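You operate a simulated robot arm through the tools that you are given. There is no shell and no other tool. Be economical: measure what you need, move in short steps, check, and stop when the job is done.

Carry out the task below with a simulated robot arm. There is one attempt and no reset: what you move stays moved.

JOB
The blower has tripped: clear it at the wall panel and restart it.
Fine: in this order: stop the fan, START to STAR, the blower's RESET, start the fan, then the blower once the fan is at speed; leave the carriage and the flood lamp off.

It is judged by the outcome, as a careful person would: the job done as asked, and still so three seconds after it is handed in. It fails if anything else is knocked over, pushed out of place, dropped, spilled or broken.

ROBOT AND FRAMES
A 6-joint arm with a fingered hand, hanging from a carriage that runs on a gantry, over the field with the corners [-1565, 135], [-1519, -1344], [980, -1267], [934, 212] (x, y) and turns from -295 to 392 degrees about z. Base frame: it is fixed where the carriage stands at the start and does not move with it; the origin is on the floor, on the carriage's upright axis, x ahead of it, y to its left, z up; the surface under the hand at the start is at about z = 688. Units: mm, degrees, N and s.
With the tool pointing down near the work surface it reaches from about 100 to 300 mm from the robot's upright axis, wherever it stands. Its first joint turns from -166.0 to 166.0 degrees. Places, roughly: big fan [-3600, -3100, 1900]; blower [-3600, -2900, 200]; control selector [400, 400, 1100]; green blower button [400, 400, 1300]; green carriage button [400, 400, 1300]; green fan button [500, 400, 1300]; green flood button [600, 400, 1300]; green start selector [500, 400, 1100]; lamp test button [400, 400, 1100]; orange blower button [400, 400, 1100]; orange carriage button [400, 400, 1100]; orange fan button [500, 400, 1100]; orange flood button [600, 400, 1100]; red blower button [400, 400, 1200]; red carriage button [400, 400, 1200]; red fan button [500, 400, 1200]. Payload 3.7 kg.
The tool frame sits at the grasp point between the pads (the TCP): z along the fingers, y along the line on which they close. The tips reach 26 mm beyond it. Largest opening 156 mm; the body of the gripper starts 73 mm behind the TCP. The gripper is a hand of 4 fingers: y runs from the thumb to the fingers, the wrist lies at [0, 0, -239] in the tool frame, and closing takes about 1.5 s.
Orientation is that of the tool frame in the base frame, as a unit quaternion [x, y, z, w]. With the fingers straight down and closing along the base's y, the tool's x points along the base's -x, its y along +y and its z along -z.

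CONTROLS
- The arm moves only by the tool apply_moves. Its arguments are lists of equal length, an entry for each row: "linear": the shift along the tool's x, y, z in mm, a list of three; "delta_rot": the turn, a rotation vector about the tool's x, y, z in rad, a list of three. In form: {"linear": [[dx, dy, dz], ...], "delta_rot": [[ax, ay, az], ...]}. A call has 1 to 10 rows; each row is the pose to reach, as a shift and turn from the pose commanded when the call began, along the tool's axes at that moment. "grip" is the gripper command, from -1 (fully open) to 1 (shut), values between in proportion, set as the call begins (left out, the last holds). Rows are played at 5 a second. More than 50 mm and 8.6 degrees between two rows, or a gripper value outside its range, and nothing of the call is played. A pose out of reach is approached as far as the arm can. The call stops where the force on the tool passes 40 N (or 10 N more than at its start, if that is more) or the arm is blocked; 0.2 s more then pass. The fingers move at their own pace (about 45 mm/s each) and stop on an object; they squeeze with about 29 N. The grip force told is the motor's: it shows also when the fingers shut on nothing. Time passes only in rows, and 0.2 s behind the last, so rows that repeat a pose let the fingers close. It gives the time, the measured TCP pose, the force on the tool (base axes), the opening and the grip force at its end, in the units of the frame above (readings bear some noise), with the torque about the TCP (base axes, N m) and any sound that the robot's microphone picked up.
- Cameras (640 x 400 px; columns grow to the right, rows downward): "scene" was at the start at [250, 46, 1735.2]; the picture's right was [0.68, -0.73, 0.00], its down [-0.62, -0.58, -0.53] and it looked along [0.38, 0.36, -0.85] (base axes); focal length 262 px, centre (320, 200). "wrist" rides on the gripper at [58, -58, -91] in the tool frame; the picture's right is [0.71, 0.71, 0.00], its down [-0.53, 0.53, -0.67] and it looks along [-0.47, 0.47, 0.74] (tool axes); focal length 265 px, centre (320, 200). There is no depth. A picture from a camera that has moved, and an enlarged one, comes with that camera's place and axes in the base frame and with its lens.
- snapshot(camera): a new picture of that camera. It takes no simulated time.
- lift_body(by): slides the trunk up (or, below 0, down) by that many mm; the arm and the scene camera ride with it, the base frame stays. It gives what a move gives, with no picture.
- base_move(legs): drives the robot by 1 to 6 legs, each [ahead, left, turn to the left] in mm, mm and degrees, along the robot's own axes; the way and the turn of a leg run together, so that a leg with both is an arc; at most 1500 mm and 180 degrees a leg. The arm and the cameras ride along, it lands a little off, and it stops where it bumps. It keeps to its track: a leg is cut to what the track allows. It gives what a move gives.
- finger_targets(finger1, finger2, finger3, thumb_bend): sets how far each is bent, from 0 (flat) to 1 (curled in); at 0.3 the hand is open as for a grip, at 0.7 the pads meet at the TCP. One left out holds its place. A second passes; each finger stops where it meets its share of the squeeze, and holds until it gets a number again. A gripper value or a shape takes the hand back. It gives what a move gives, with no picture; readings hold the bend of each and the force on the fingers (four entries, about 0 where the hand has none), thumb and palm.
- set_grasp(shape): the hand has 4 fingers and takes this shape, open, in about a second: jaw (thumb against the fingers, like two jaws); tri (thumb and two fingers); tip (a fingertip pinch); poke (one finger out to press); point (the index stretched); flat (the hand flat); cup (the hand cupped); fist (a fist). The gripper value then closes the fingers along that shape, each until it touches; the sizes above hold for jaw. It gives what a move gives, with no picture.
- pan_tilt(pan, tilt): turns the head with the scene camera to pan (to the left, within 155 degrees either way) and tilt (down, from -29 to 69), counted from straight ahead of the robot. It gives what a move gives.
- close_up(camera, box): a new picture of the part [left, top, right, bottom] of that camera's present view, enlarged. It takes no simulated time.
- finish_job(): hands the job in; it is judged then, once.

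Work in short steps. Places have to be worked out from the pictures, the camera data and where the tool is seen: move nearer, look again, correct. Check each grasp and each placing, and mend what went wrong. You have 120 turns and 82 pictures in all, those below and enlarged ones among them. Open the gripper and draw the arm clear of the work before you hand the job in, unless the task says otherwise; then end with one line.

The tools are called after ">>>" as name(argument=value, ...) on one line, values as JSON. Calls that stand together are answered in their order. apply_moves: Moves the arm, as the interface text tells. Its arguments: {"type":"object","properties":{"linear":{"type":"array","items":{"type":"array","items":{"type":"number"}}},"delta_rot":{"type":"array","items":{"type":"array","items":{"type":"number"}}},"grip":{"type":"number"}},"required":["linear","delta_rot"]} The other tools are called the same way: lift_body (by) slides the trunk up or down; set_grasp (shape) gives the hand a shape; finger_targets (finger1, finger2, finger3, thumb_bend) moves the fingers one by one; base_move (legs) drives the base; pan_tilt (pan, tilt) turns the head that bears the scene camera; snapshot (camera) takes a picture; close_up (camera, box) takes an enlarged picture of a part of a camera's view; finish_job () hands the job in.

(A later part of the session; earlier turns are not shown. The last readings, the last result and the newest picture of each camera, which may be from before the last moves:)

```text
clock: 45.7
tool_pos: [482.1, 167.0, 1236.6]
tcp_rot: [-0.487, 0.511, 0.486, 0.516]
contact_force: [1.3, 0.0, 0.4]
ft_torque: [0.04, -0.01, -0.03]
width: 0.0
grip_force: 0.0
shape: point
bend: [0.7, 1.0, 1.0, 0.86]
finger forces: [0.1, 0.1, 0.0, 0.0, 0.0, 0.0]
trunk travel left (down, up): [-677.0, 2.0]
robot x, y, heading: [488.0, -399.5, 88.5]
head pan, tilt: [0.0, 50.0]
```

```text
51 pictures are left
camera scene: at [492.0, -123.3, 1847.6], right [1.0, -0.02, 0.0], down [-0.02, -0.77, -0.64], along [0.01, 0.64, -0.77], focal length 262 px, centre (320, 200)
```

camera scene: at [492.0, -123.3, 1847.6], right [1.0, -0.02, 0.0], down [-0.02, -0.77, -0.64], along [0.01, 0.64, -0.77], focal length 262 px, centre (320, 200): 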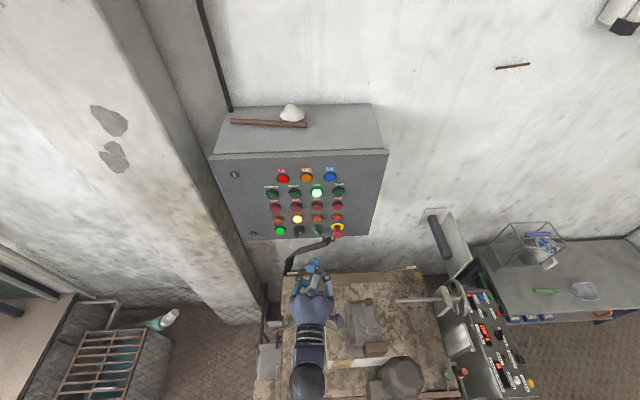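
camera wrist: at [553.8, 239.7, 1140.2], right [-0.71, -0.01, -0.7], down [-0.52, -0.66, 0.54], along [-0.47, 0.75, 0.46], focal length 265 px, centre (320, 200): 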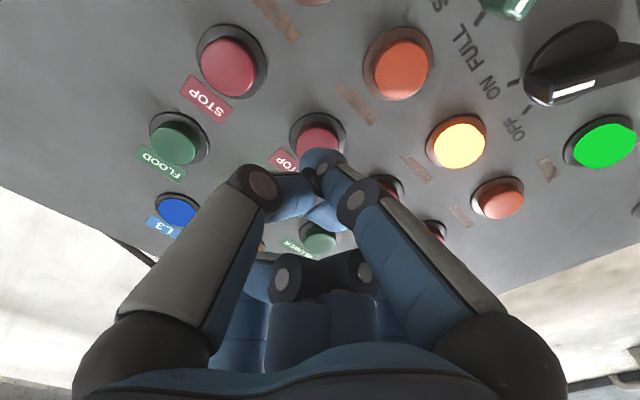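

Reachable posture with margin. I square the yaw, drop the trunk to the STOP row, and drive ahead.

>>> apply_moves(linear=[[0, -6, 0], [0, -12, 0]], delta_rot=[[-0.027, 0, 0], [-0.054, 0, 0]])

>>> lift_body(by=-38)

>>> base_move(legs=[[140, 0, 0]])

>>> snapshot(camera="wrist")

```text
clock: 46.3
tool_pos: [494.0, 166.5, 1235.3]
tcp_rot: [-0.501, 0.498, 0.499, 0.502]
contact_force: [-0.8, 0.1, 0.6]
ft_torque: [0.02, -0.02, -0.04]
width: 0.1
grip_force: 0.0
shape: point
bend: [0.7, 1.0, 1.0, 0.86]
finger forces: [0.1, 0.0, 0.0, 0.0, 0.1, 0.0]
trunk travel left (down, up): [-677.0, 2.0]
robot x, y, heading: [486.3, -398.5, 88.6]
head pan, tilt: [0.0, 50.0]
```

```text
clock: 47.1
tool_pos: [494.0, 167.3, 1196.8]
tcp_rot: [-0.501, 0.499, 0.499, 0.501]
contact_force: [0.0, -0.4, 0.5]
ft_torque: [0.02, 0.0, -0.02]
width: 0.1
grip_force: 0.0
shape: point
bend: [0.7, 1.0, 1.0, 0.86]
finger forces: [0.0, 0.0, 0.0, 0.1, 0.0, 0.0]
trunk travel left (down, up): [-639.0, 40.0]
robot x, y, heading: [485.5, -398.8, 88.8]
head pan, tilt: [0.0, 50.0]
```

```text
clock: 48.4
tool_pos: [498.1, 305.4, 1197.1]
tcp_rot: [0.501, -0.499, -0.499, -0.501]
contact_force: [0.4, 0.1, -0.5]
ft_torque: [0.0, -0.04, -0.01]
width: 0.0
grip_force: 0.1
shape: point
bend: [0.7, 1.0, 1.0, 0.86]
finger forces: [0.0, 0.1, 0.1, 0.1, 0.0, 0.0]
trunk travel left (down, up): [-639.0, 40.0]
robot x, y, heading: [490.2, -260.3, 88.6]
head pan, tilt: [0.0, 50.0]
```

```text
50 pictures are left
camera wrist: at [554.8, 213.1, 1138.0], right [-0.7, 0.0, -0.71], down [-0.53, -0.67, 0.52], along [-0.48, 0.74, 0.47], focal length 265 px, centre (320, 200)
```

wrist: 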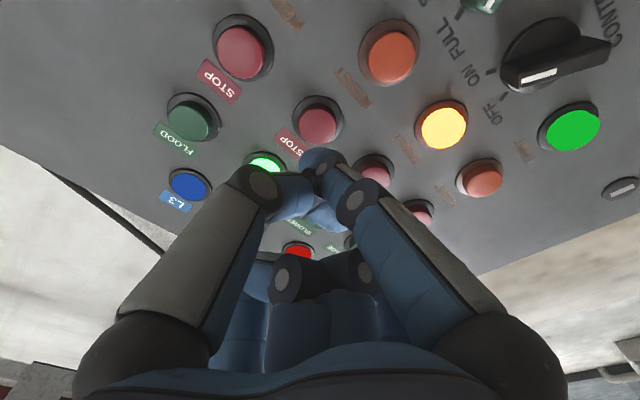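

Target at (495, 1197) confirmed. Pressing fan STOP in small steps.

>>> apply_moves(linear=[[0, 3, 20], [0, 3, 36], [0, 3, 42], [0, 3, 46], [0, 3, 50], [0, 3, 54]], delta_rot=[[0, 0, 0], [0, 0, 0], [0, 0, 0], [0, 0, 0], [0, 0, 0], [0, 0, 0]])

>>> close_up(camera="scene", box=[260, 180, 380, 280])

```text
clock: 49.8
tool_pos: [495.6, 359.3, 1198.2]
tcp_rot: [-0.501, 0.499, 0.498, 0.502]
contact_force: [-0.2, -0.7, -0.5]
ft_torque: [0.02, -0.03, -0.01]
width: 0.0
grip_force: 0.1
shape: point
bend: [0.7, 1.0, 1.0, 0.86]
finger forces: [0.1, 0.1, 0.0, 0.1, 0.0, 0.0]
trunk travel left (down, up): [-639.0, 40.0]
robot x, y, heading: [485.2, -263.4, 88.8]
head pan, tilt: [0.0, 50.0]
```

```text
4.00 times, centred on (320, 230) of scene
camera zoom: at [494.7, 13.7, 1809.6], right [1.0, -0.02, 0.0], down [-0.02, -0.77, -0.64], along [0.01, 0.64, -0.77], focal length 1048 px, centre (320, 80)
```

zoom: 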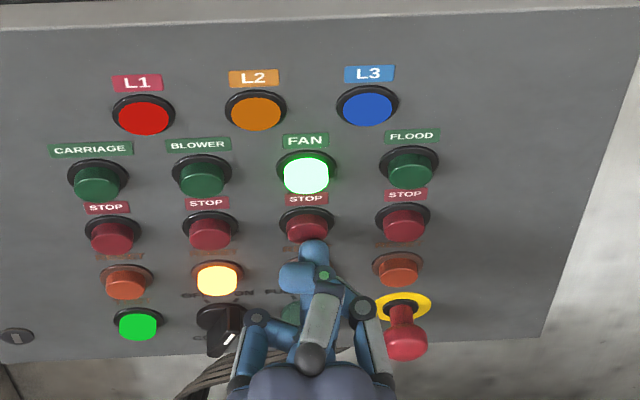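

No contact yet; continuing forward in 3 mm steps.

>>> apply_moves(linear=[[0, 0, 3], [0, 0, 6], [0, 0, 9], [0, 0, 12], [0, 0, 14]], delta_rot=[[0, 0, 0], [0, 0, 0], [0, 0, 0], [0, 0, 0], [0, 0, 0]])

>>> close_up(camera="scene", box=[260, 180, 380, 280])

```text
clock: 51.0
tool_pos: [496.0, 367.7, 1191.4]
tcp_rot: [0.503, -0.5, -0.497, -0.499]
contact_force: [3.1, -28.2, -3.6]
ft_torque: [-0.03, 0.02, -0.05]
width: 0.0
grip_force: 0.1
shape: point
bend: [0.7, 1.0, 1.0, 0.87]
finger forces: [49.1, 0.0, 0.1, 0.0, 0.1, 0.1]
trunk travel left (down, up): [-639.0, 40.0]
robot x, y, heading: [489.5, -263.1, 88.9]
head pan, tilt: [0.0, 50.0]
heard: click
```

```text
4.00 times, centred on (320, 230) of scene
camera zoom: at [494.9, 11.9, 1808.5], right [1.0, -0.02, 0.0], down [-0.02, -0.77, -0.64], along [0.01, 0.64, -0.77], focal length 1048 px, centre (320, 80)
```

zoom: 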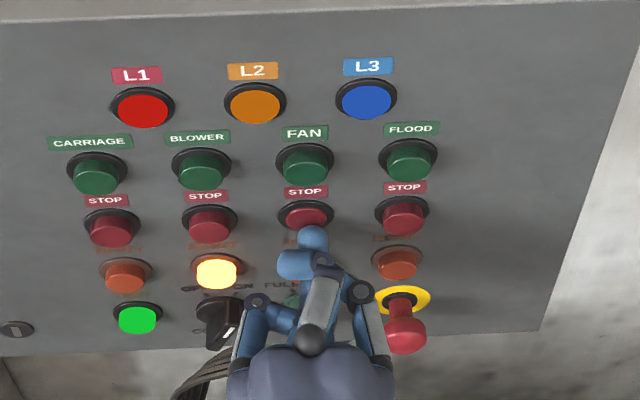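

Click heard and the FAN lamp went out: fan stopped. I retract and lower to the selector row to study START's handle.

>>> apply_moves(linear=[[0, 0, -25], [0, 0, -60], [0, 0, -90]], delta_rot=[[0, 0, 0], [0, 0, 0], [0, 0, 0]])

>>> base_move(legs=[[-60, 0, 0]])

>>> lift_body(by=-128)

>>> snapshot(camera="wrist")

>>> close_up(camera="scene", box=[280, 170, 370, 230])

```text
clock: 51.8
tool_pos: [490.1, 283.1, 1194.5]
tcp_rot: [0.502, -0.497, -0.5, -0.501]
contact_force: [-0.1, 0.7, -0.4]
ft_torque: [-0.01, 0.0, -0.02]
width: 0.0
grip_force: 0.0
shape: point
bend: [0.7, 1.0, 1.0, 0.86]
finger forces: [0.1, 0.1, 0.1, 0.0, 0.0, 0.0]
trunk travel left (down, up): [-639.0, 40.0]
robot x, y, heading: [489.6, -263.8, 89.0]
head pan, tilt: [0.0, 50.0]
```

```text
clock: 52.8
tool_pos: [490.3, 223.7, 1195.7]
tcp_rot: [-0.501, 0.499, 0.499, 0.501]
contact_force: [0.1, -0.1, -0.4]
ft_torque: [-0.02, -0.02, 0.0]
width: 0.2
grip_force: 0.0
shape: point
bend: [0.7, 1.0, 1.0, 0.86]
finger forces: [0.0, 0.0, 0.0, 0.0, 0.0, 0.0]
trunk travel left (down, up): [-639.0, 40.0]
robot x, y, heading: [485.2, -324.2, 89.0]
head pan, tilt: [0.0, 50.0]
```

```text
clock: 54.4
tool_pos: [491.3, 223.4, 1065.7]
tcp_rot: [0.502, -0.498, -0.5, -0.501]
contact_force: [0.6, -0.4, -0.4]
ft_torque: [0.0, 0.0, -0.03]
width: 0.1
grip_force: 0.2
shape: point
bend: [0.7, 1.0, 1.0, 0.86]
finger forces: [0.1, 0.0, 0.0, 0.1, 0.0, 0.1]
trunk travel left (down, up): [-511.0, 168.0]
robot x, y, heading: [489.0, -316.9, 88.7]
head pan, tilt: [0.0, 50.0]
```

```text
47 pictures are left
camera wrist: at [547.6, 133.4, 1008.3], right [-0.7, 0.0, -0.71], down [-0.53, -0.67, 0.52], along [-0.48, 0.74, 0.47], focal length 265 px, centre (320, 200)
```

wrist: 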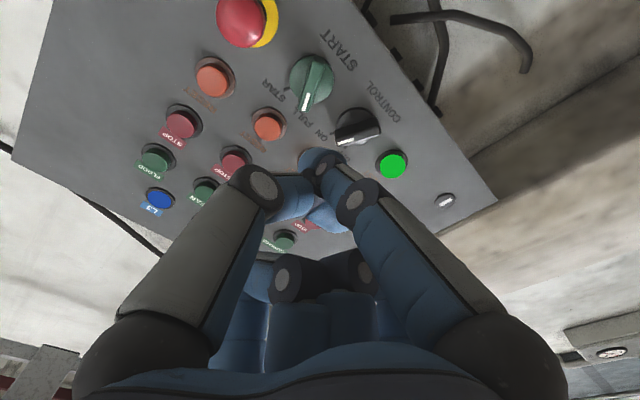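

```text
6.67 times, centred on (325, 200) of scene
camera zoom: at [493.6, -45.5, 1681.7], right [1.0, -0.02, 0.0], down [-0.02, -0.77, -0.64], along [0.01, 0.64, -0.77], focal length 1746 px, centre (287, 200)
```

zoom: 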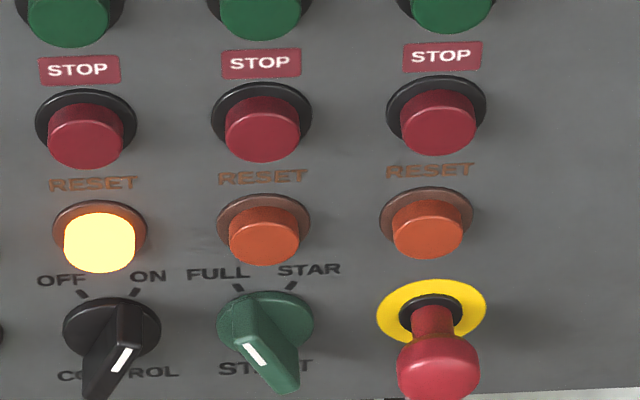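

START's bar points up-left at FULL, protruding ~22 mm, centre (495, 1068). I'll push its upper end clockwise with the fingertip from its left side. First drive closer.

>>> base_move(legs=[[85, 0, 0]])

>>> snapshot(camera="wrist")

>>> close_up(camera="scene", box=[270, 190, 366, 250])

```text
clock: 55.4
tool_pos: [493.6, 309.4, 1066.2]
tcp_rot: [0.501, -0.499, -0.499, -0.501]
contact_force: [0.2, 0.2, 0.5]
ft_torque: [0.0, -0.02, 0.01]
width: 0.0
grip_force: 0.0
shape: point
bend: [0.7, 1.0, 1.0, 0.86]
finger forces: [0.0, 0.0, 0.0, 0.0, 0.1, 0.0]
trunk travel left (down, up): [-511.0, 168.0]
robot x, y, heading: [490.0, -236.9, 88.5]
head pan, tilt: [0.0, 50.0]
```

```text
45 pictures are left
camera wrist: at [550.3, 218.4, 1008.1], right [-0.7, 0.0, -0.71], down [-0.53, -0.67, 0.52], along [-0.47, 0.74, 0.47], focal length 265 px, centre (320, 200)
```

wrist: 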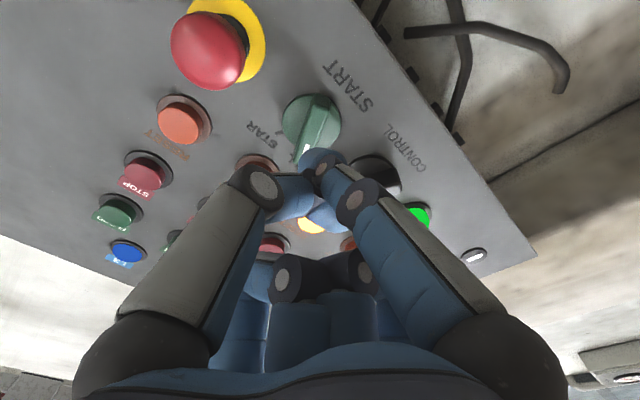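

```text
6.67 times, centred on (318, 220) of scene
camera zoom: at [496.0, 39.7, 1681.6], right [1.0, -0.02, 0.0], down [-0.02, -0.77, -0.64], along [0.02, 0.64, -0.77], focal length 1746 px, centre (333, 67)
```

zoom: 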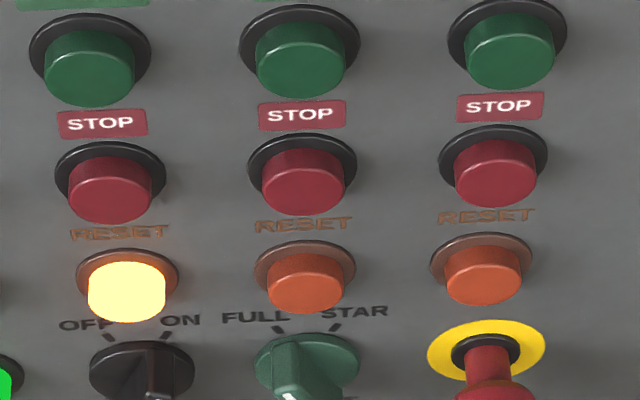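

START centre refined to (495, 1070). I move the tip to the left of the bar and approach to 20 mm short.

>>> apply_moves(linear=[[-4, 12, 0], [-4, 23, 10], [-4, 23, 30], [-4, 23, 40]], delta_rot=[[0, 0, 0], [0, 0, 0], [0, 0, 0], [0, 0, 0]])

>>> snapshot(camera="wrist")

>>> close_up(camera="scene", box=[270, 200, 366, 260])

```text
clock: 56.4
tool_pos: [468.9, 349.9, 1070.9]
tcp_rot: [-0.501, 0.499, 0.498, 0.502]
contact_force: [0.5, -0.6, 0.1]
ft_torque: [0.01, -0.03, -0.01]
width: 0.0
grip_force: 0.1
shape: point
bend: [0.7, 1.0, 1.0, 0.86]
finger forces: [0.0, 0.0, 0.0, 0.1, 0.0, 0.1]
trunk travel left (down, up): [-511.0, 168.0]
robot x, y, heading: [489.3, -239.4, 88.7]
head pan, tilt: [0.0, 50.0]
```

```text
43 pictures are left
camera wrist: at [525.8, 259.0, 1011.8], right [-0.7, 0.0, -0.71], down [-0.53, -0.67, 0.52], along [-0.47, 0.74, 0.47], focal length 265 px, centre (320, 200)
```

wrist: 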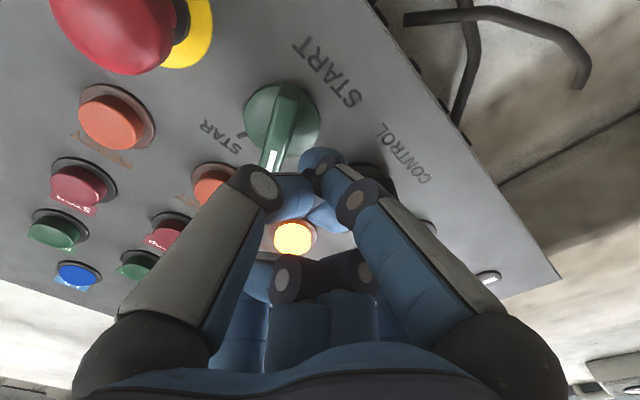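

```text
6.67 times, centred on (318, 230) of scene
camera zoom: at [496.0, 39.8, 1681.6], right [1.0, -0.02, 0.0], down [-0.02, -0.77, -0.64], along [0.02, 0.64, -0.77], focal length 1746 px, centre (333, 0)
```

zoom: 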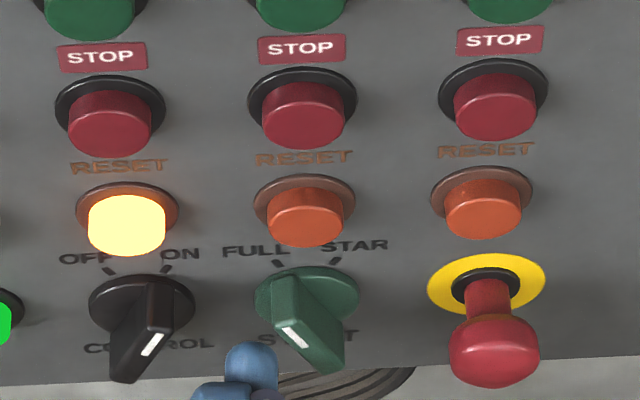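

Tip sits left of the bar with a small gap, clear of CONTROL. Advance alongside the bar.

>>> apply_moves(linear=[[0, 0, 5], [0, 0, 10], [0, 0, 15], [0, 0, 18]], delta_rot=[[0, 0, 0], [0, 0, 0], [0, 0, 0], [0, 0, 0]])

>>> close_up(camera="scene", box=[270, 200, 366, 260])

```text
clock: 57.4
tool_pos: [469.8, 364.8, 1067.7]
tcp_rot: [0.502, -0.5, -0.498, -0.5]
contact_force: [0.5, -15.4, -1.3]
ft_torque: [-0.05, -0.01, -0.07]
width: 0.0
grip_force: 0.0
shape: point
bend: [0.7, 1.0, 1.0, 0.87]
finger forces: [32.2, 0.0, 0.1, 0.0, 0.0, 0.0]
trunk travel left (down, up): [-511.0, 168.0]
robot x, y, heading: [488.5, -236.1, 88.7]
head pan, tilt: [0.0, 50.0]
```

```text
6.67 times, centred on (318, 230) of scene
camera zoom: at [496.0, 38.2, 1681.0], right [1.0, -0.02, 0.0], down [-0.02, -0.77, -0.64], along [0.01, 0.64, -0.77], focal length 1746 px, centre (333, 0)
```

zoom: 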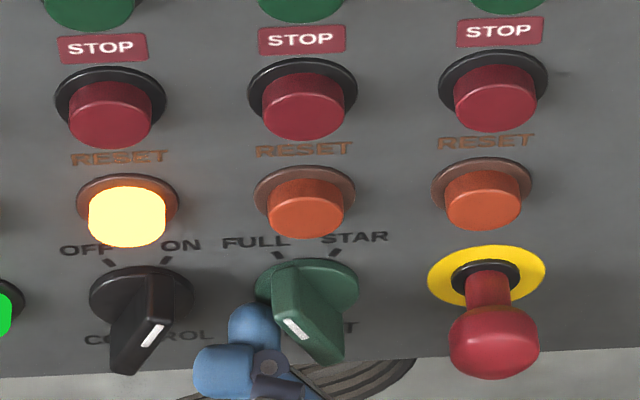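

Tip touches the selector's base plate. I back off 5 mm and sweep an arc up-right to turn the bar clockwise.

>>> apply_moves(linear=[[0, 0, -5], [-3, -4, -5], [-8, -7, -5], [-12, -10, -5], [-16, -14, -5], [-19, -19, -5], [-21, -23, -5], [-21, -27, -5]], delta_rot=[[0, 0, 0], [0, 0, 0], [0, 0, 0], [0, 0, 0], [0, 0, 0], [0, 0, 0], [0, 0, 0], [0, 0, 0]])

>>> close_up(camera="scene", box=[270, 200, 366, 260])

```text
clock: 59.2
tool_pos: [492.9, 363.4, 1091.9]
tcp_rot: [0.501, -0.498, -0.5, -0.5]
contact_force: [-13.6, -3.1, 2.0]
ft_torque: [0.0, 0.15, 0.13]
width: 0.0
grip_force: 0.1
shape: point
bend: [0.7, 1.0, 1.0, 0.92]
finger forces: [15.8, 0.0, 0.0, 0.1, 0.0, 0.0]
trunk travel left (down, up): [-511.0, 168.0]
robot x, y, heading: [491.7, -235.7, 89.0]
head pan, tilt: [0.0, 50.0]
```

```text
6.67 times, centred on (318, 230) of scene
camera zoom: at [494.7, 39.6, 1681.6], right [1.0, -0.02, 0.0], down [-0.02, -0.77, -0.64], along [0.01, 0.64, -0.77], focal length 1746 px, centre (333, 0)
```

zoom: 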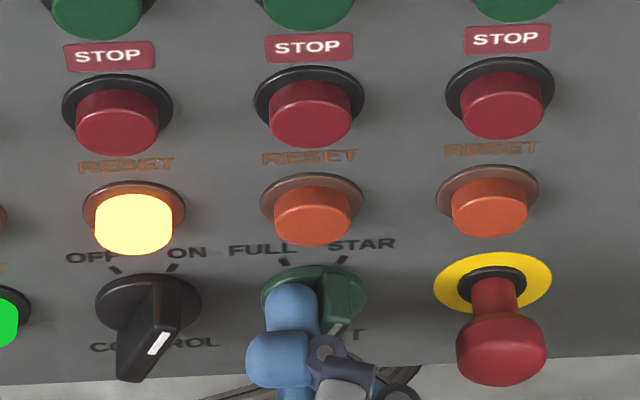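

The bar has turned past centre; I push a little farther right.

>>> apply_moves(linear=[[0, -4, 0], [1, -8, 0], [2, -11, 0]], delta_rot=[[0, 0, 0], [0, 0, 0], [0, 0, 0]])

>>> close_up(camera="scene", box=[270, 200, 366, 260])

```text
clock: 60.0
tool_pos: [499.5, 361.3, 1090.8]
tcp_rot: [-0.501, 0.497, 0.502, 0.5]
contact_force: [-23.3, -4.2, 8.0]
ft_torque: [0.06, 0.2, 0.31]
width: 0.0
grip_force: 0.1
shape: point
bend: [0.7, 1.0, 1.0, 0.95]
finger forces: [25.2, 0.1, 0.0, 0.0, 0.0, 0.0]
trunk travel left (down, up): [-511.0, 168.0]
robot x, y, heading: [489.1, -235.7, 88.8]
head pan, tilt: [0.0, 50.0]
```

```text
6.67 times, centred on (318, 230) of scene
camera zoom: at [494.1, 39.8, 1681.7], right [1.0, -0.02, 0.0], down [-0.02, -0.77, -0.64], along [0.01, 0.64, -0.77], focal length 1746 px, centre (333, 0)
```

zoom: 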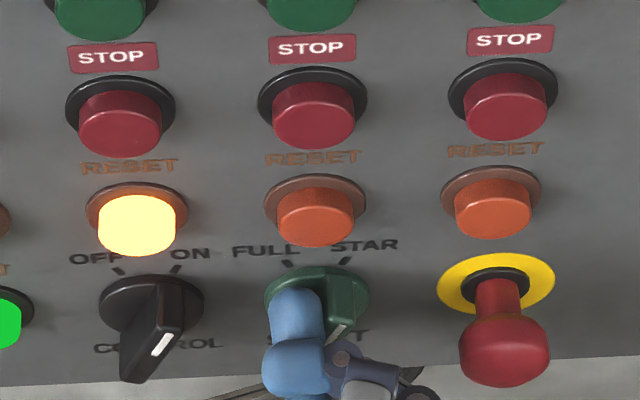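

Lateral force is rising to 23 N, so the bar is likely at its stop. I retreat and look.

>>> apply_moves(linear=[[0, 10, 0], [0, 10, -20], [0, 10, -50], [0, 10, -80]], delta_rot=[[0, 0, 0], [0, 0, 0], [0, 0, 0], [0, 0, 0]])

>>> close_up(camera="scene", box=[270, 200, 366, 260])

```text
clock: 61.0
tool_pos: [498.4, 281.0, 1090.0]
tcp_rot: [-0.501, 0.499, 0.498, 0.502]
contact_force: [-0.4, -0.4, 0.1]
ft_torque: [-0.03, 0.0, 0.0]
width: 0.1
grip_force: 0.1
shape: point
bend: [0.7, 1.0, 1.0, 0.86]
finger forces: [0.1, 0.0, 0.0, 0.0, 0.0, 0.0]
trunk travel left (down, up): [-511.0, 168.0]
robot x, y, heading: [490.8, -236.1, 88.6]
head pan, tilt: [0.0, 50.0]
```

```text
6.67 times, centred on (318, 230) of scene
camera zoom: at [496.1, 39.8, 1681.6], right [1.0, -0.02, 0.0], down [-0.02, -0.77, -0.64], along [0.02, 0.64, -0.77], focal length 1746 px, centre (333, 0)
```

zoom: 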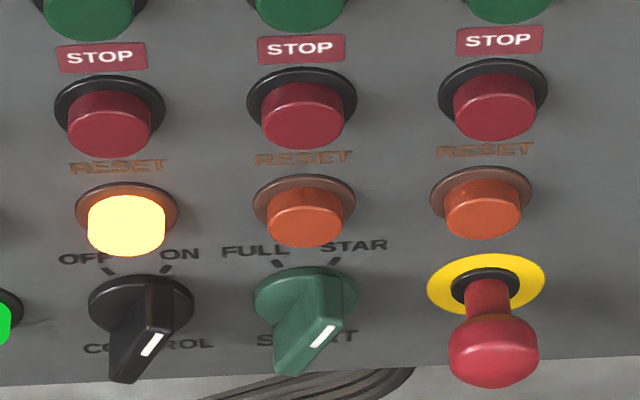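

START now reads STAR. Next the blower RESET at (429, 1132): shift left one column and raise.

>>> base_move(legs=[[0, 69, 0]])

>>> lift_body(by=44)

>>> snapshot(camera="wrist")

```text
clock: 62.0
tool_pos: [428.3, 283.9, 1091.0]
tcp_rot: [-0.501, 0.499, 0.497, 0.503]
contact_force: [0.6, -0.4, 0.3]
ft_torque: [0.02, 0.01, 0.0]
width: 0.0
grip_force: 0.0
shape: point
bend: [0.7, 1.0, 1.0, 0.85]
finger forces: [0.0, 0.0, 0.1, 0.0, 0.0, 0.0]
trunk travel left (down, up): [-511.0, 168.0]
robot x, y, heading: [418.6, -236.4, 88.6]
head pan, tilt: [0.0, 50.0]
```

```text
clock: 62.9
tool_pos: [429.1, 283.5, 1134.8]
tcp_rot: [-0.499, 0.501, 0.497, 0.503]
contact_force: [-1.0, 0.0, -0.3]
ft_torque: [0.02, -0.03, 0.03]
width: 0.0
grip_force: 0.0
shape: point
bend: [0.7, 1.0, 1.0, 0.86]
finger forces: [0.0, 0.0, 0.0, 0.1, 0.0, 0.0]
trunk travel left (down, up): [-555.0, 124.0]
robot x, y, heading: [417.7, -238.3, 88.4]
head pan, tilt: [0.0, 50.0]
```

```text
37 pictures are left
camera wrist: at [485.5, 191.6, 1076.3], right [-0.7, 0.0, -0.71], down [-0.53, -0.67, 0.52], along [-0.47, 0.75, 0.47], focal length 265 px, centre (320, 200)
```

wrist: 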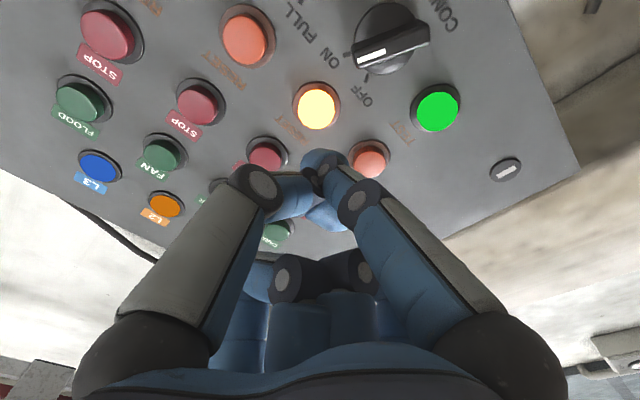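

RESET measured at (431, 1133), lined up with the tip. Press in small final steps.

>>> apply_moves(linear=[[0, 0, 35], [0, 0, 65], [0, 0, 72], [0, 0, 76], [0, 0, 79], [0, 0, 82], [0, 0, 85]], delta_rot=[[0, 0, 0], [0, 0, 0], [0, 0, 0], [0, 0, 0], [0, 0, 0], [0, 0, 0], [0, 0, 0]])

>>> close_up(camera="scene", box=[260, 170, 400, 258])

```text
clock: 64.5
tool_pos: [428.4, 363.3, 1131.0]
tcp_rot: [0.502, -0.502, -0.495, -0.501]
contact_force: [2.0, -19.0, -2.4]
ft_torque: [0.03, 0.01, -0.01]
width: 0.2
grip_force: 0.1
shape: point
bend: [0.7, 1.0, 1.0, 0.86]
finger forces: [36.8, 0.0, 0.1, 0.0, 0.0, 0.0]
trunk travel left (down, up): [-555.0, 124.0]
robot x, y, heading: [421.6, -234.1, 88.6]
head pan, tilt: [0.0, 50.0]
heard: click
```

```text
4.55 times, centred on (330, 214) of scene
camera zoom: at [426.6, 39.9, 1724.9], right [1.0, -0.03, 0.0], down [-0.02, -0.77, -0.64], along [0.02, 0.64, -0.77], focal length 1190 px, centre (274, 136)
```

zoom: 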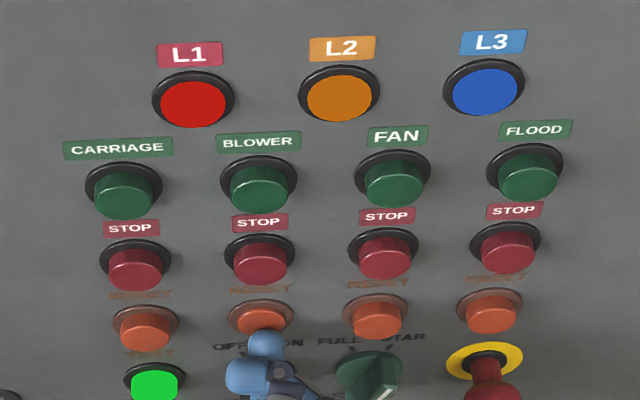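

Click and the blower RESET lamp went out. I retract and move to the FAN green button at (495, 1260).

>>> apply_moves(linear=[[0, 0, -25], [0, 0, -60], [0, 0, -85]], delta_rot=[[0, 0, 0], [0, 0, 0], [0, 0, 0]])

>>> lift_body(by=122)

>>> base_move(legs=[[0, -66, 0]])

>>> snapshot(camera="wrist")

>>> close_up(camera="scene", box=[240, 170, 400, 270])

```text
clock: 65.3
tool_pos: [428.2, 282.7, 1134.7]
tcp_rot: [-0.5, 0.499, 0.498, 0.503]
contact_force: [0.8, 0.1, 0.0]
ft_torque: [0.0, 0.0, 0.02]
width: 0.1
grip_force: 0.2
shape: point
bend: [0.7, 1.0, 1.0, 0.86]
finger forces: [0.1, 0.1, 0.1, 0.0, 0.0, 0.0]
trunk travel left (down, up): [-555.0, 124.0]
robot x, y, heading: [419.1, -232.7, 88.6]
head pan, tilt: [0.0, 50.0]
```

```text
clock: 66.8
tool_pos: [429.2, 282.1, 1256.3]
tcp_rot: [-0.5, 0.5, 0.498, 0.503]
contact_force: [-0.3, -0.6, 0.4]
ft_torque: [0.0, -0.01, 0.03]
width: 0.1
grip_force: 0.2
shape: point
bend: [0.7, 1.0, 1.0, 0.86]
finger forces: [0.0, 0.0, 0.1, 0.1, 0.0, 0.0]
trunk travel left (down, up): [-677.0, 2.0]
robot x, y, heading: [423.1, -238.0, 88.5]
head pan, tilt: [0.0, 50.0]
```

```text
clock: 67.8
tool_pos: [495.7, 280.7, 1255.8]
tcp_rot: [-0.5, 0.5, 0.498, 0.502]
contact_force: [0.5, 0.1, -0.3]
ft_torque: [0.03, 0.03, 0.0]
width: 0.0
grip_force: 0.1
shape: point
bend: [0.7, 1.0, 1.0, 0.86]
finger forces: [0.0, 0.0, 0.0, 0.0, 0.0, 0.0]
trunk travel left (down, up): [-677.0, 2.0]
robot x, y, heading: [486.0, -237.8, 88.4]
head pan, tilt: [0.0, 50.0]
```

```text
35 pictures are left
camera wrist: at [552.6, 189.5, 1197.8], right [-0.7, 0.0, -0.71], down [-0.53, -0.67, 0.52], along [-0.47, 0.75, 0.47], focal length 265 px, centre (320, 200)
```

wrist: 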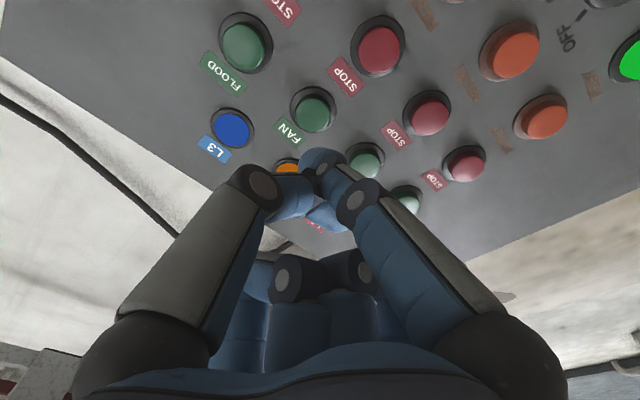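

```text
4.00 times, centred on (320, 220) of scene
camera zoom: at [493.0, 39.8, 1847.6], right [1.0, -0.03, 0.0], down [-0.02, -0.77, -0.64], along [0.02, 0.64, -0.77], focal length 1048 px, centre (320, 120)
```

zoom: 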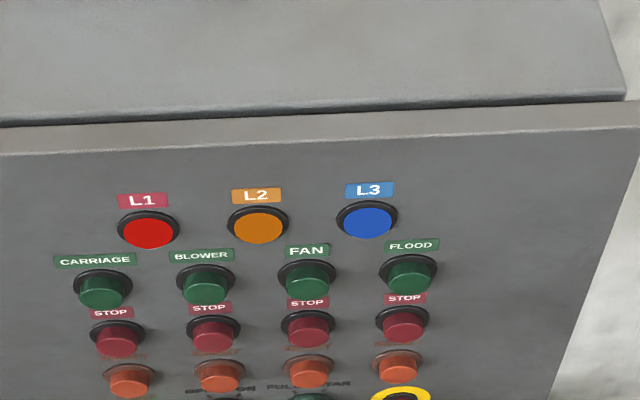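

All lamps off, reset cleared. FAN green measured at (494.5, 1261); pressing it.

>>> apply_moves(linear=[[-5, 0, 35], [-5, 0, 65], [-5, 0, 72], [-5, 0, 76], [-5, 0, 79], [-5, 0, 82], [-5, 0, 85]], delta_rot=[[0, 0, 0], [0, 0, 0], [0, 0, 0], [0, 0, 0], [0, 0, 0], [0, 0, 0], [0, 0, 0]])

>>> close_up(camera="scene", box=[240, 170, 400, 270])

```text
clock: 69.4
tool_pos: [494.9, 365.1, 1259.4]
tcp_rot: [-0.5, 0.5, 0.498, 0.501]
contact_force: [1.3, -14.4, -1.0]
ft_torque: [0.01, -0.03, -0.02]
width: 0.0
grip_force: 0.0
shape: point
bend: [0.7, 1.0, 1.0, 0.86]
finger forces: [0.1, 0.1, 0.1, 0.0, 0.1, 0.1]
trunk travel left (down, up): [-677.0, 2.0]
robot x, y, heading: [483.3, -233.9, 88.7]
head pan, tilt: [0.0, 50.0]
heard: click
```

```text
4.00 times, centred on (320, 220) of scene
camera zoom: at [493.1, 38.9, 1847.1], right [1.0, -0.03, 0.0], down [-0.02, -0.77, -0.64], along [0.02, 0.64, -0.77], focal length 1048 px, centre (320, 120)
```

zoom: 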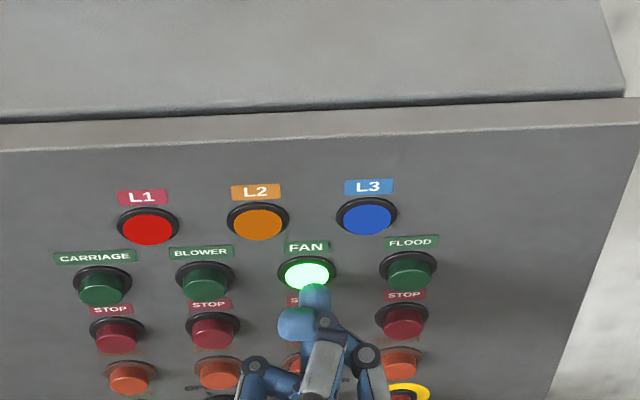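

FAN lamp lit. Retract, shift to the blower column, and turn the head to watch the fan come up to speed.

>>> apply_moves(linear=[[0, 0, -25], [0, 0, -60], [0, 0, -85]], delta_rot=[[0, 0, 0], [0, 0, 0], [0, 0, 0]])

>>> base_move(legs=[[0, 66, 0]])

>>> snapshot(camera="wrist")

>>> pan_tilt(pan=129, tilt=0)

>>> snapshot(camera="scene")

```text
clock: 70.2
tool_pos: [493.6, 282.0, 1261.2]
tcp_rot: [-0.5, 0.499, 0.498, 0.502]
contact_force: [-0.8, 0.0, 0.3]
ft_torque: [-0.02, 0.04, -0.03]
width: 0.3
grip_force: 0.0
shape: point
bend: [0.7, 1.0, 1.0, 0.86]
finger forces: [0.0, 0.0, 0.0, 0.1, 0.0, 0.1]
trunk travel left (down, up): [-677.0, 2.0]
robot x, y, heading: [488.2, -234.1, 88.3]
head pan, tilt: [0.0, 50.0]
```

```text
clock: 71.2
tool_pos: [429.3, 283.5, 1259.5]
tcp_rot: [-0.5, 0.5, 0.498, 0.503]
contact_force: [0.5, 0.1, 0.9]
ft_torque: [-0.01, 0.01, 0.02]
width: 0.0
grip_force: 0.1
shape: point
bend: [0.7, 1.0, 1.0, 0.86]
finger forces: [0.0, 0.1, 0.1, 0.1, 0.0, 0.1]
trunk travel left (down, up): [-677.0, 2.0]
robot x, y, heading: [423.3, -234.8, 88.5]
head pan, tilt: [0.0, 50.0]
```

```text
32 pictures are left
camera wrist: at [486.0, 192.1, 1201.9], right [-0.7, 0.0, -0.71], down [-0.53, -0.67, 0.52], along [-0.47, 0.75, 0.47], focal length 265 px, centre (320, 200)
```

wrist: 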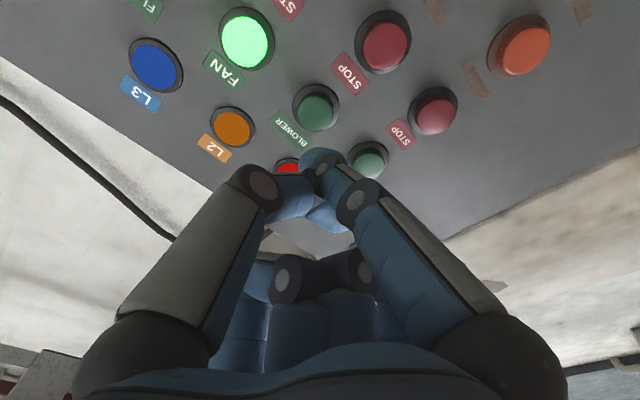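

```text
clock: 73.3
tool_pos: [429.9, 283.6, 1259.8]
tcp_rot: [-0.499, 0.5, 0.497, 0.504]
contact_force: [0.1, 0.2, -0.7]
ft_torque: [-0.02, 0.01, -0.01]
width: 0.2
grip_force: 0.0
shape: point
bend: [0.7, 1.0, 1.0, 0.86]
finger forces: [0.0, 0.0, 0.0, 0.0, 0.1, 0.1]
trunk travel left (down, up): [-677.0, 2.0]
robot x, y, heading: [420.7, -232.2, 88.0]
head pan, tilt: [129.0, 0.0]
```

```text
31 pictures are left
camera scene: at [354.2, -90.2, 1925.5], right [-0.61, 0.79, 0.0], down [0.0, 0.0, -1.0], along [-0.79, -0.61, 0.0], focal length 262 px, centre (320, 200)
```

scene: 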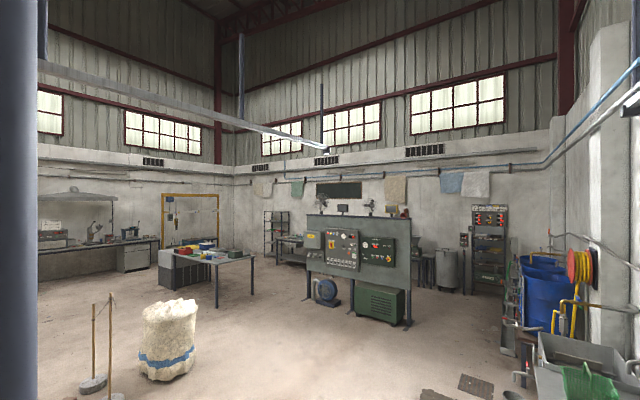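

I enlarge the area around the fan and blower.

>>> close_up(camera="scene", box=[290, 170, 420, 330])

>>> close_up(camera="scene", box=[306, 170, 370, 210])

```text
2.50 times, centred on (355, 250) of scene
camera zoom: at [354.2, -90.2, 1925.5], right [-0.61, 0.79, 0.0], down [0.0, 0.0, -1.0], along [-0.79, -0.61, 0.0], focal length 655 px, centre (232, 75)
```

zoom: 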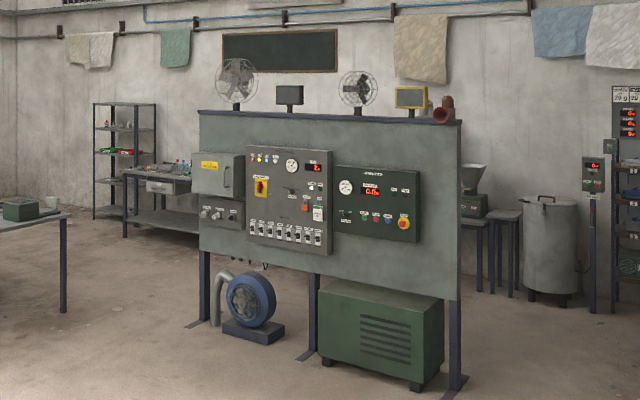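

```text
10.00 times, centred on (338, 190) of scene
camera zoom: at [354.2, -90.2, 1925.5], right [-0.61, 0.79, 0.0], down [0.0, 0.0, -1.0], along [-0.79, -0.61, 0.0], focal length 2619 px, centre (140, 300)
```

zoom: 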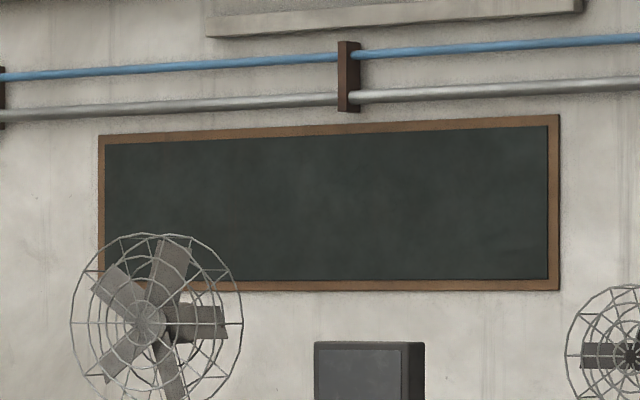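

I read the gauges on that board, which may show fan speed, and take two fan frames a moment apart.

>>> close_up(camera="scene", box=[325, 228, 397, 273])

>>> apply_moves(linear=[[0, 0, 0]], delta_rot=[[0, 0, 0]])

>>> close_up(camera="scene", box=[312, 188, 376, 228])

```text
8.89 times, centred on (361, 250) of scene
camera zoom: at [354.2, -90.2, 1925.5], right [-0.61, 0.79, 0.0], down [0.0, 0.0, -1.0], along [-0.79, -0.61, 0.0], focal length 2328 px, centre (-44, -249)
```

zoom: 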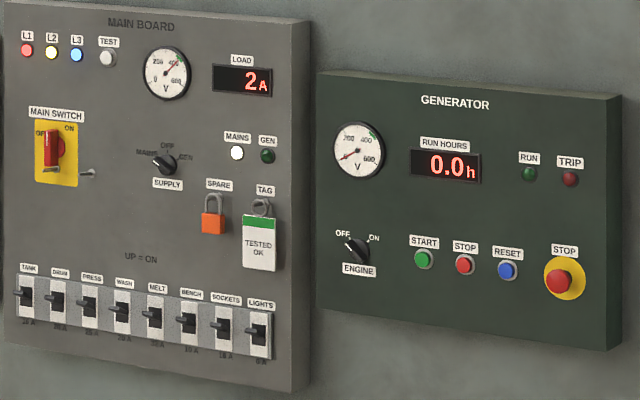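

```text
clock: 73.7
tool_pos: [428.6, 282.5, 1260.3]
tcp_rot: [-0.501, 0.499, 0.498, 0.502]
contact_force: [0.3, 0.3, -0.3]
ft_torque: [0.0, -0.02, 0.03]
width: 0.1
grip_force: 0.0
shape: point
bend: [0.7, 1.0, 1.0, 0.86]
finger forces: [0.1, 0.0, 0.0, 0.1, 0.0, 0.0]
trunk travel left (down, up): [-677.0, 2.0]
robot x, y, heading: [423.0, -235.8, 88.3]
head pan, tilt: [129.0, 0.0]
```

```text
10.00 times, centred on (344, 208) of scene
camera zoom: at [354.2, -90.2, 1925.5], right [-0.61, 0.79, 0.0], down [0.0, 0.0, -1.0], along [-0.79, -0.61, 0.0], focal length 2619 px, centre (80, 120)
```

zoom: 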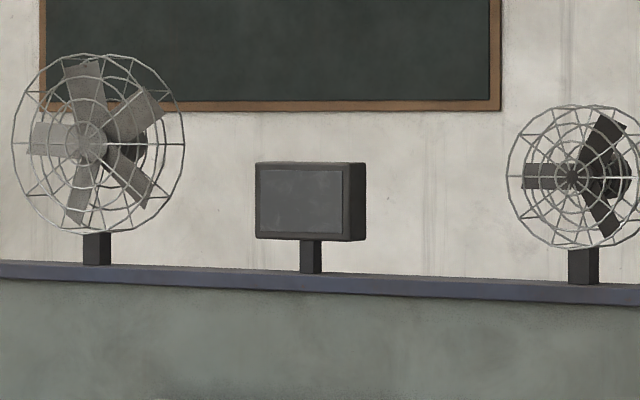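

Fan blades are turning. I wait for it to run up, then recheck the LOAD and the fan.

>>> apply_moves(linear=[[0, 0, 0], [0, 0, 0], [0, 0, 0], [0, 0, 0], [0, 0, 0], [0, 0, 0], [0, 0, 0], [0, 0, 0], [0, 0, 0], [0, 0, 0]], delta_rot=[[0, 0, 0], [0, 0, 0], [0, 0, 0], [0, 0, 0], [0, 0, 0], [0, 0, 0], [0, 0, 0], [0, 0, 0], [0, 0, 0], [0, 0, 0]])

>>> close_up(camera="scene", box=[318, 195, 382, 245])

>>> apply_moves(linear=[[0, 0, 0], [0, 0, 0], [0, 0, 0], [0, 0, 0], [0, 0, 0], [0, 0, 0], [0, 0, 0], [0, 0, 0], [0, 0, 0], [0, 0, 0]], delta_rot=[[0, 0, 0], [0, 0, 0], [0, 0, 0], [0, 0, 0], [0, 0, 0], [0, 0, 0], [0, 0, 0], [0, 0, 0], [0, 0, 0], [0, 0, 0]])

>>> apply_moves(linear=[[0, 0, 0], [0, 0, 0], [0, 0, 0], [0, 0, 0], [0, 0, 0], [0, 0, 0], [0, 0, 0], [0, 0, 0], [0, 0, 0], [0, 0, 0]], delta_rot=[[0, 0, 0], [0, 0, 0], [0, 0, 0], [0, 0, 0], [0, 0, 0], [0, 0, 0], [0, 0, 0], [0, 0, 0], [0, 0, 0], [0, 0, 0]])

>>> apply_moves(linear=[[0, 0, 0], [0, 0, 0], [0, 0, 0], [0, 0, 0], [0, 0, 0], [0, 0, 0], [0, 0, 0], [0, 0, 0], [0, 0, 0], [0, 0, 0]], delta_rot=[[0, 0, 0], [0, 0, 0], [0, 0, 0], [0, 0, 0], [0, 0, 0], [0, 0, 0], [0, 0, 0], [0, 0, 0], [0, 0, 0], [0, 0, 0]])

>>> close_up(camera="scene", box=[318, 195, 382, 245])

```text
clock: 75.9
tool_pos: [427.8, 284.0, 1260.2]
tcp_rot: [-0.499, 0.5, 0.498, 0.502]
contact_force: [-0.1, -0.2, -0.8]
ft_torque: [0.01, -0.03, -0.03]
width: 0.2
grip_force: 0.1
shape: point
bend: [0.7, 1.0, 1.0, 0.86]
finger forces: [0.1, 0.1, 0.0, 0.0, 0.1, 0.0]
trunk travel left (down, up): [-677.0, 2.0]
robot x, y, heading: [417.9, -234.8, 88.2]
head pan, tilt: [129.0, 0.0]
```

```text
8.00 times, centred on (350, 220) of scene
camera zoom: at [354.2, -90.2, 1925.5], right [-0.61, 0.79, 0.0], down [0.0, 0.0, -1.0], along [-0.79, -0.61, 0.0], focal length 2095 px, centre (80, 40)
```

zoom: 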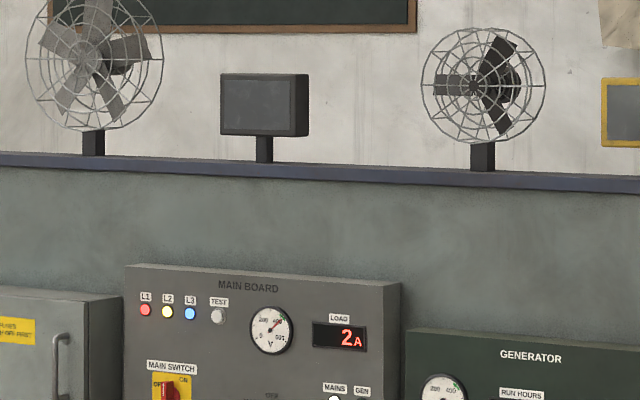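

```text
clock: 78.1
tool_pos: [428.7, 283.5, 1260.4]
tcp_rot: [-0.5, 0.499, 0.498, 0.502]
contact_force: [0.4, 0.1, 0.5]
ft_torque: [0.03, 0.0, -0.01]
width: 0.2
grip_force: 0.1
shape: point
bend: [0.7, 1.0, 1.0, 0.86]
finger forces: [0.0, 0.1, 0.1, 0.1, 0.0, 0.0]
trunk travel left (down, up): [-677.0, 2.0]
robot x, y, heading: [420.7, -237.7, 88.4]
head pan, tilt: [129.0, 0.0]
```

```text
clock: 80.3
tool_pos: [429.1, 282.6, 1259.9]
tcp_rot: [-0.5, 0.499, 0.498, 0.503]
contact_force: [0.0, 0.4, 0.8]
ft_torque: [-0.02, -0.03, 0.0]
width: 0.0
grip_force: 0.0
shape: point
bend: [0.7, 1.0, 1.0, 0.86]
finger forces: [0.0, 0.1, 0.0, 0.0, 0.0, 0.0]
trunk travel left (down, up): [-677.0, 2.0]
robot x, y, heading: [418.1, -234.2, 88.4]
head pan, tilt: [129.0, 0.0]
```

```text
clock: 82.5
tool_pos: [428.2, 283.2, 1260.1]
tcp_rot: [-0.5, 0.5, 0.498, 0.502]
contact_force: [0.5, -0.4, -0.5]
ft_torque: [0.0, -0.01, -0.01]
width: 0.0
grip_force: 0.1
shape: point
bend: [0.7, 1.0, 1.0, 0.86]
finger forces: [0.0, 0.0, 0.0, 0.0, 0.0, 0.0]
trunk travel left (down, up): [-677.0, 2.0]
robot x, y, heading: [420.5, -235.5, 88.7]
head pan, tilt: [129.0, 0.0]
```

```text
8.00 times, centred on (350, 220) of scene
camera zoom: at [354.2, -90.2, 1925.5], right [-0.61, 0.79, 0.0], down [0.0, 0.0, -1.0], along [-0.79, -0.61, 0.0], focal length 2095 px, centre (80, 40)
```

zoom: 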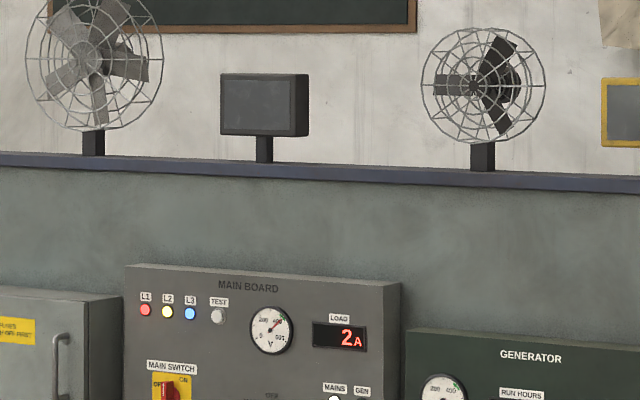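

Steady load for about 9 s. I wait a few seconds more while turning the head back, then press the blower green.

>>> pan_tilt(pan=0, tilt=50)

>>> apply_moves(linear=[[0, 0, 0], [0, 0, 0], [0, 0, 0], [0, 0, 0], [0, 0, 0], [0, 0, 0], [0, 0, 0], [0, 0, 0], [0, 0, 0], [0, 0, 0]], delta_rot=[[0, 0, 0], [0, 0, 0], [0, 0, 0], [0, 0, 0], [0, 0, 0], [0, 0, 0], [0, 0, 0], [0, 0, 0], [0, 0, 0], [0, 0, 0]])

>>> close_up(camera="scene", box=[240, 170, 400, 270])

>>> apply_moves(linear=[[-2, 0, 35], [-2, 0, 65], [-2, 0, 72], [-2, 0, 76], [-2, 0, 79], [-2, 0, 82], [-2, 0, 85]], delta_rot=[[0, 0, 0], [0, 0, 0], [0, 0, 0], [0, 0, 0], [0, 0, 0], [0, 0, 0], [0, 0, 0]])

>>> close_up(camera="scene", box=[240, 170, 400, 270])

```text
clock: 84.6
tool_pos: [429.8, 284.1, 1260.0]
tcp_rot: [-0.5, 0.5, 0.498, 0.503]
contact_force: [0.4, -0.7, -0.4]
ft_torque: [-0.01, 0.0, -0.02]
width: 0.1
grip_force: 0.0
shape: point
bend: [0.7, 1.0, 1.0, 0.86]
finger forces: [0.0, 0.1, 0.0, 0.0, 0.0, 0.0]
trunk travel left (down, up): [-677.0, 2.0]
robot x, y, heading: [421.8, -235.2, 88.5]
head pan, tilt: [0.0, 50.0]
```

```text
clock: 86.8
tool_pos: [428.0, 283.1, 1260.6]
tcp_rot: [-0.5, 0.5, 0.497, 0.503]
contact_force: [0.4, 0.3, -0.3]
ft_torque: [0.01, -0.03, 0.02]
width: 0.1
grip_force: 0.1
shape: point
bend: [0.7, 1.0, 1.0, 0.86]
finger forces: [0.1, 0.0, 0.1, 0.1, 0.1, 0.0]
trunk travel left (down, up): [-677.0, 2.0]
robot x, y, heading: [420.1, -230.6, 88.3]
head pan, tilt: [0.0, 50.0]
```

```text
4.00 times, centred on (320, 220) of scene
camera zoom: at [427.8, 41.5, 1847.6], right [1.0, -0.03, 0.0], down [-0.02, -0.77, -0.64], along [0.02, 0.64, -0.77], focal length 1048 px, centre (320, 120)
```

zoom: 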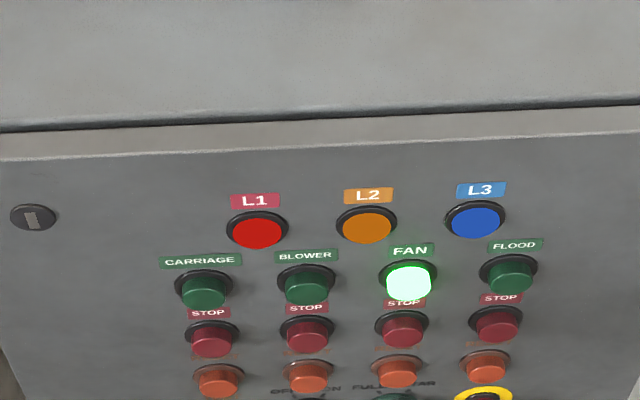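

```text
clock: 88.4
tool_pos: [430.6, 364.5, 1260.0]
tcp_rot: [-0.501, 0.502, 0.495, 0.501]
contact_force: [0.9, -24.4, -3.3]
ft_torque: [0.03, 0.01, 0.0]
width: 0.3
grip_force: 0.0
shape: point
bend: [0.7, 1.0, 1.0, 0.87]
finger forces: [42.2, 0.1, 0.1, 0.0, 0.0, 0.0]
trunk travel left (down, up): [-677.0, 2.0]
robot x, y, heading: [421.6, -235.4, 88.6]
head pan, tilt: [0.0, 50.0]
heard: click
```

```text
4.00 times, centred on (320, 220) of scene
camera zoom: at [427.8, 40.0, 1846.7], right [1.0, -0.03, 0.0], down [-0.02, -0.77, -0.64], along [0.02, 0.64, -0.77], focal length 1048 px, centre (320, 120)
```

zoom: 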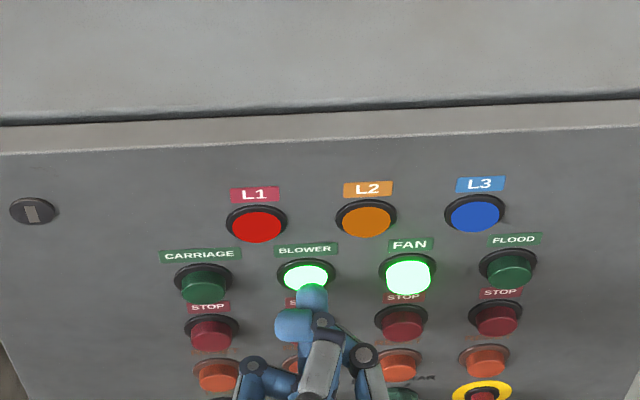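

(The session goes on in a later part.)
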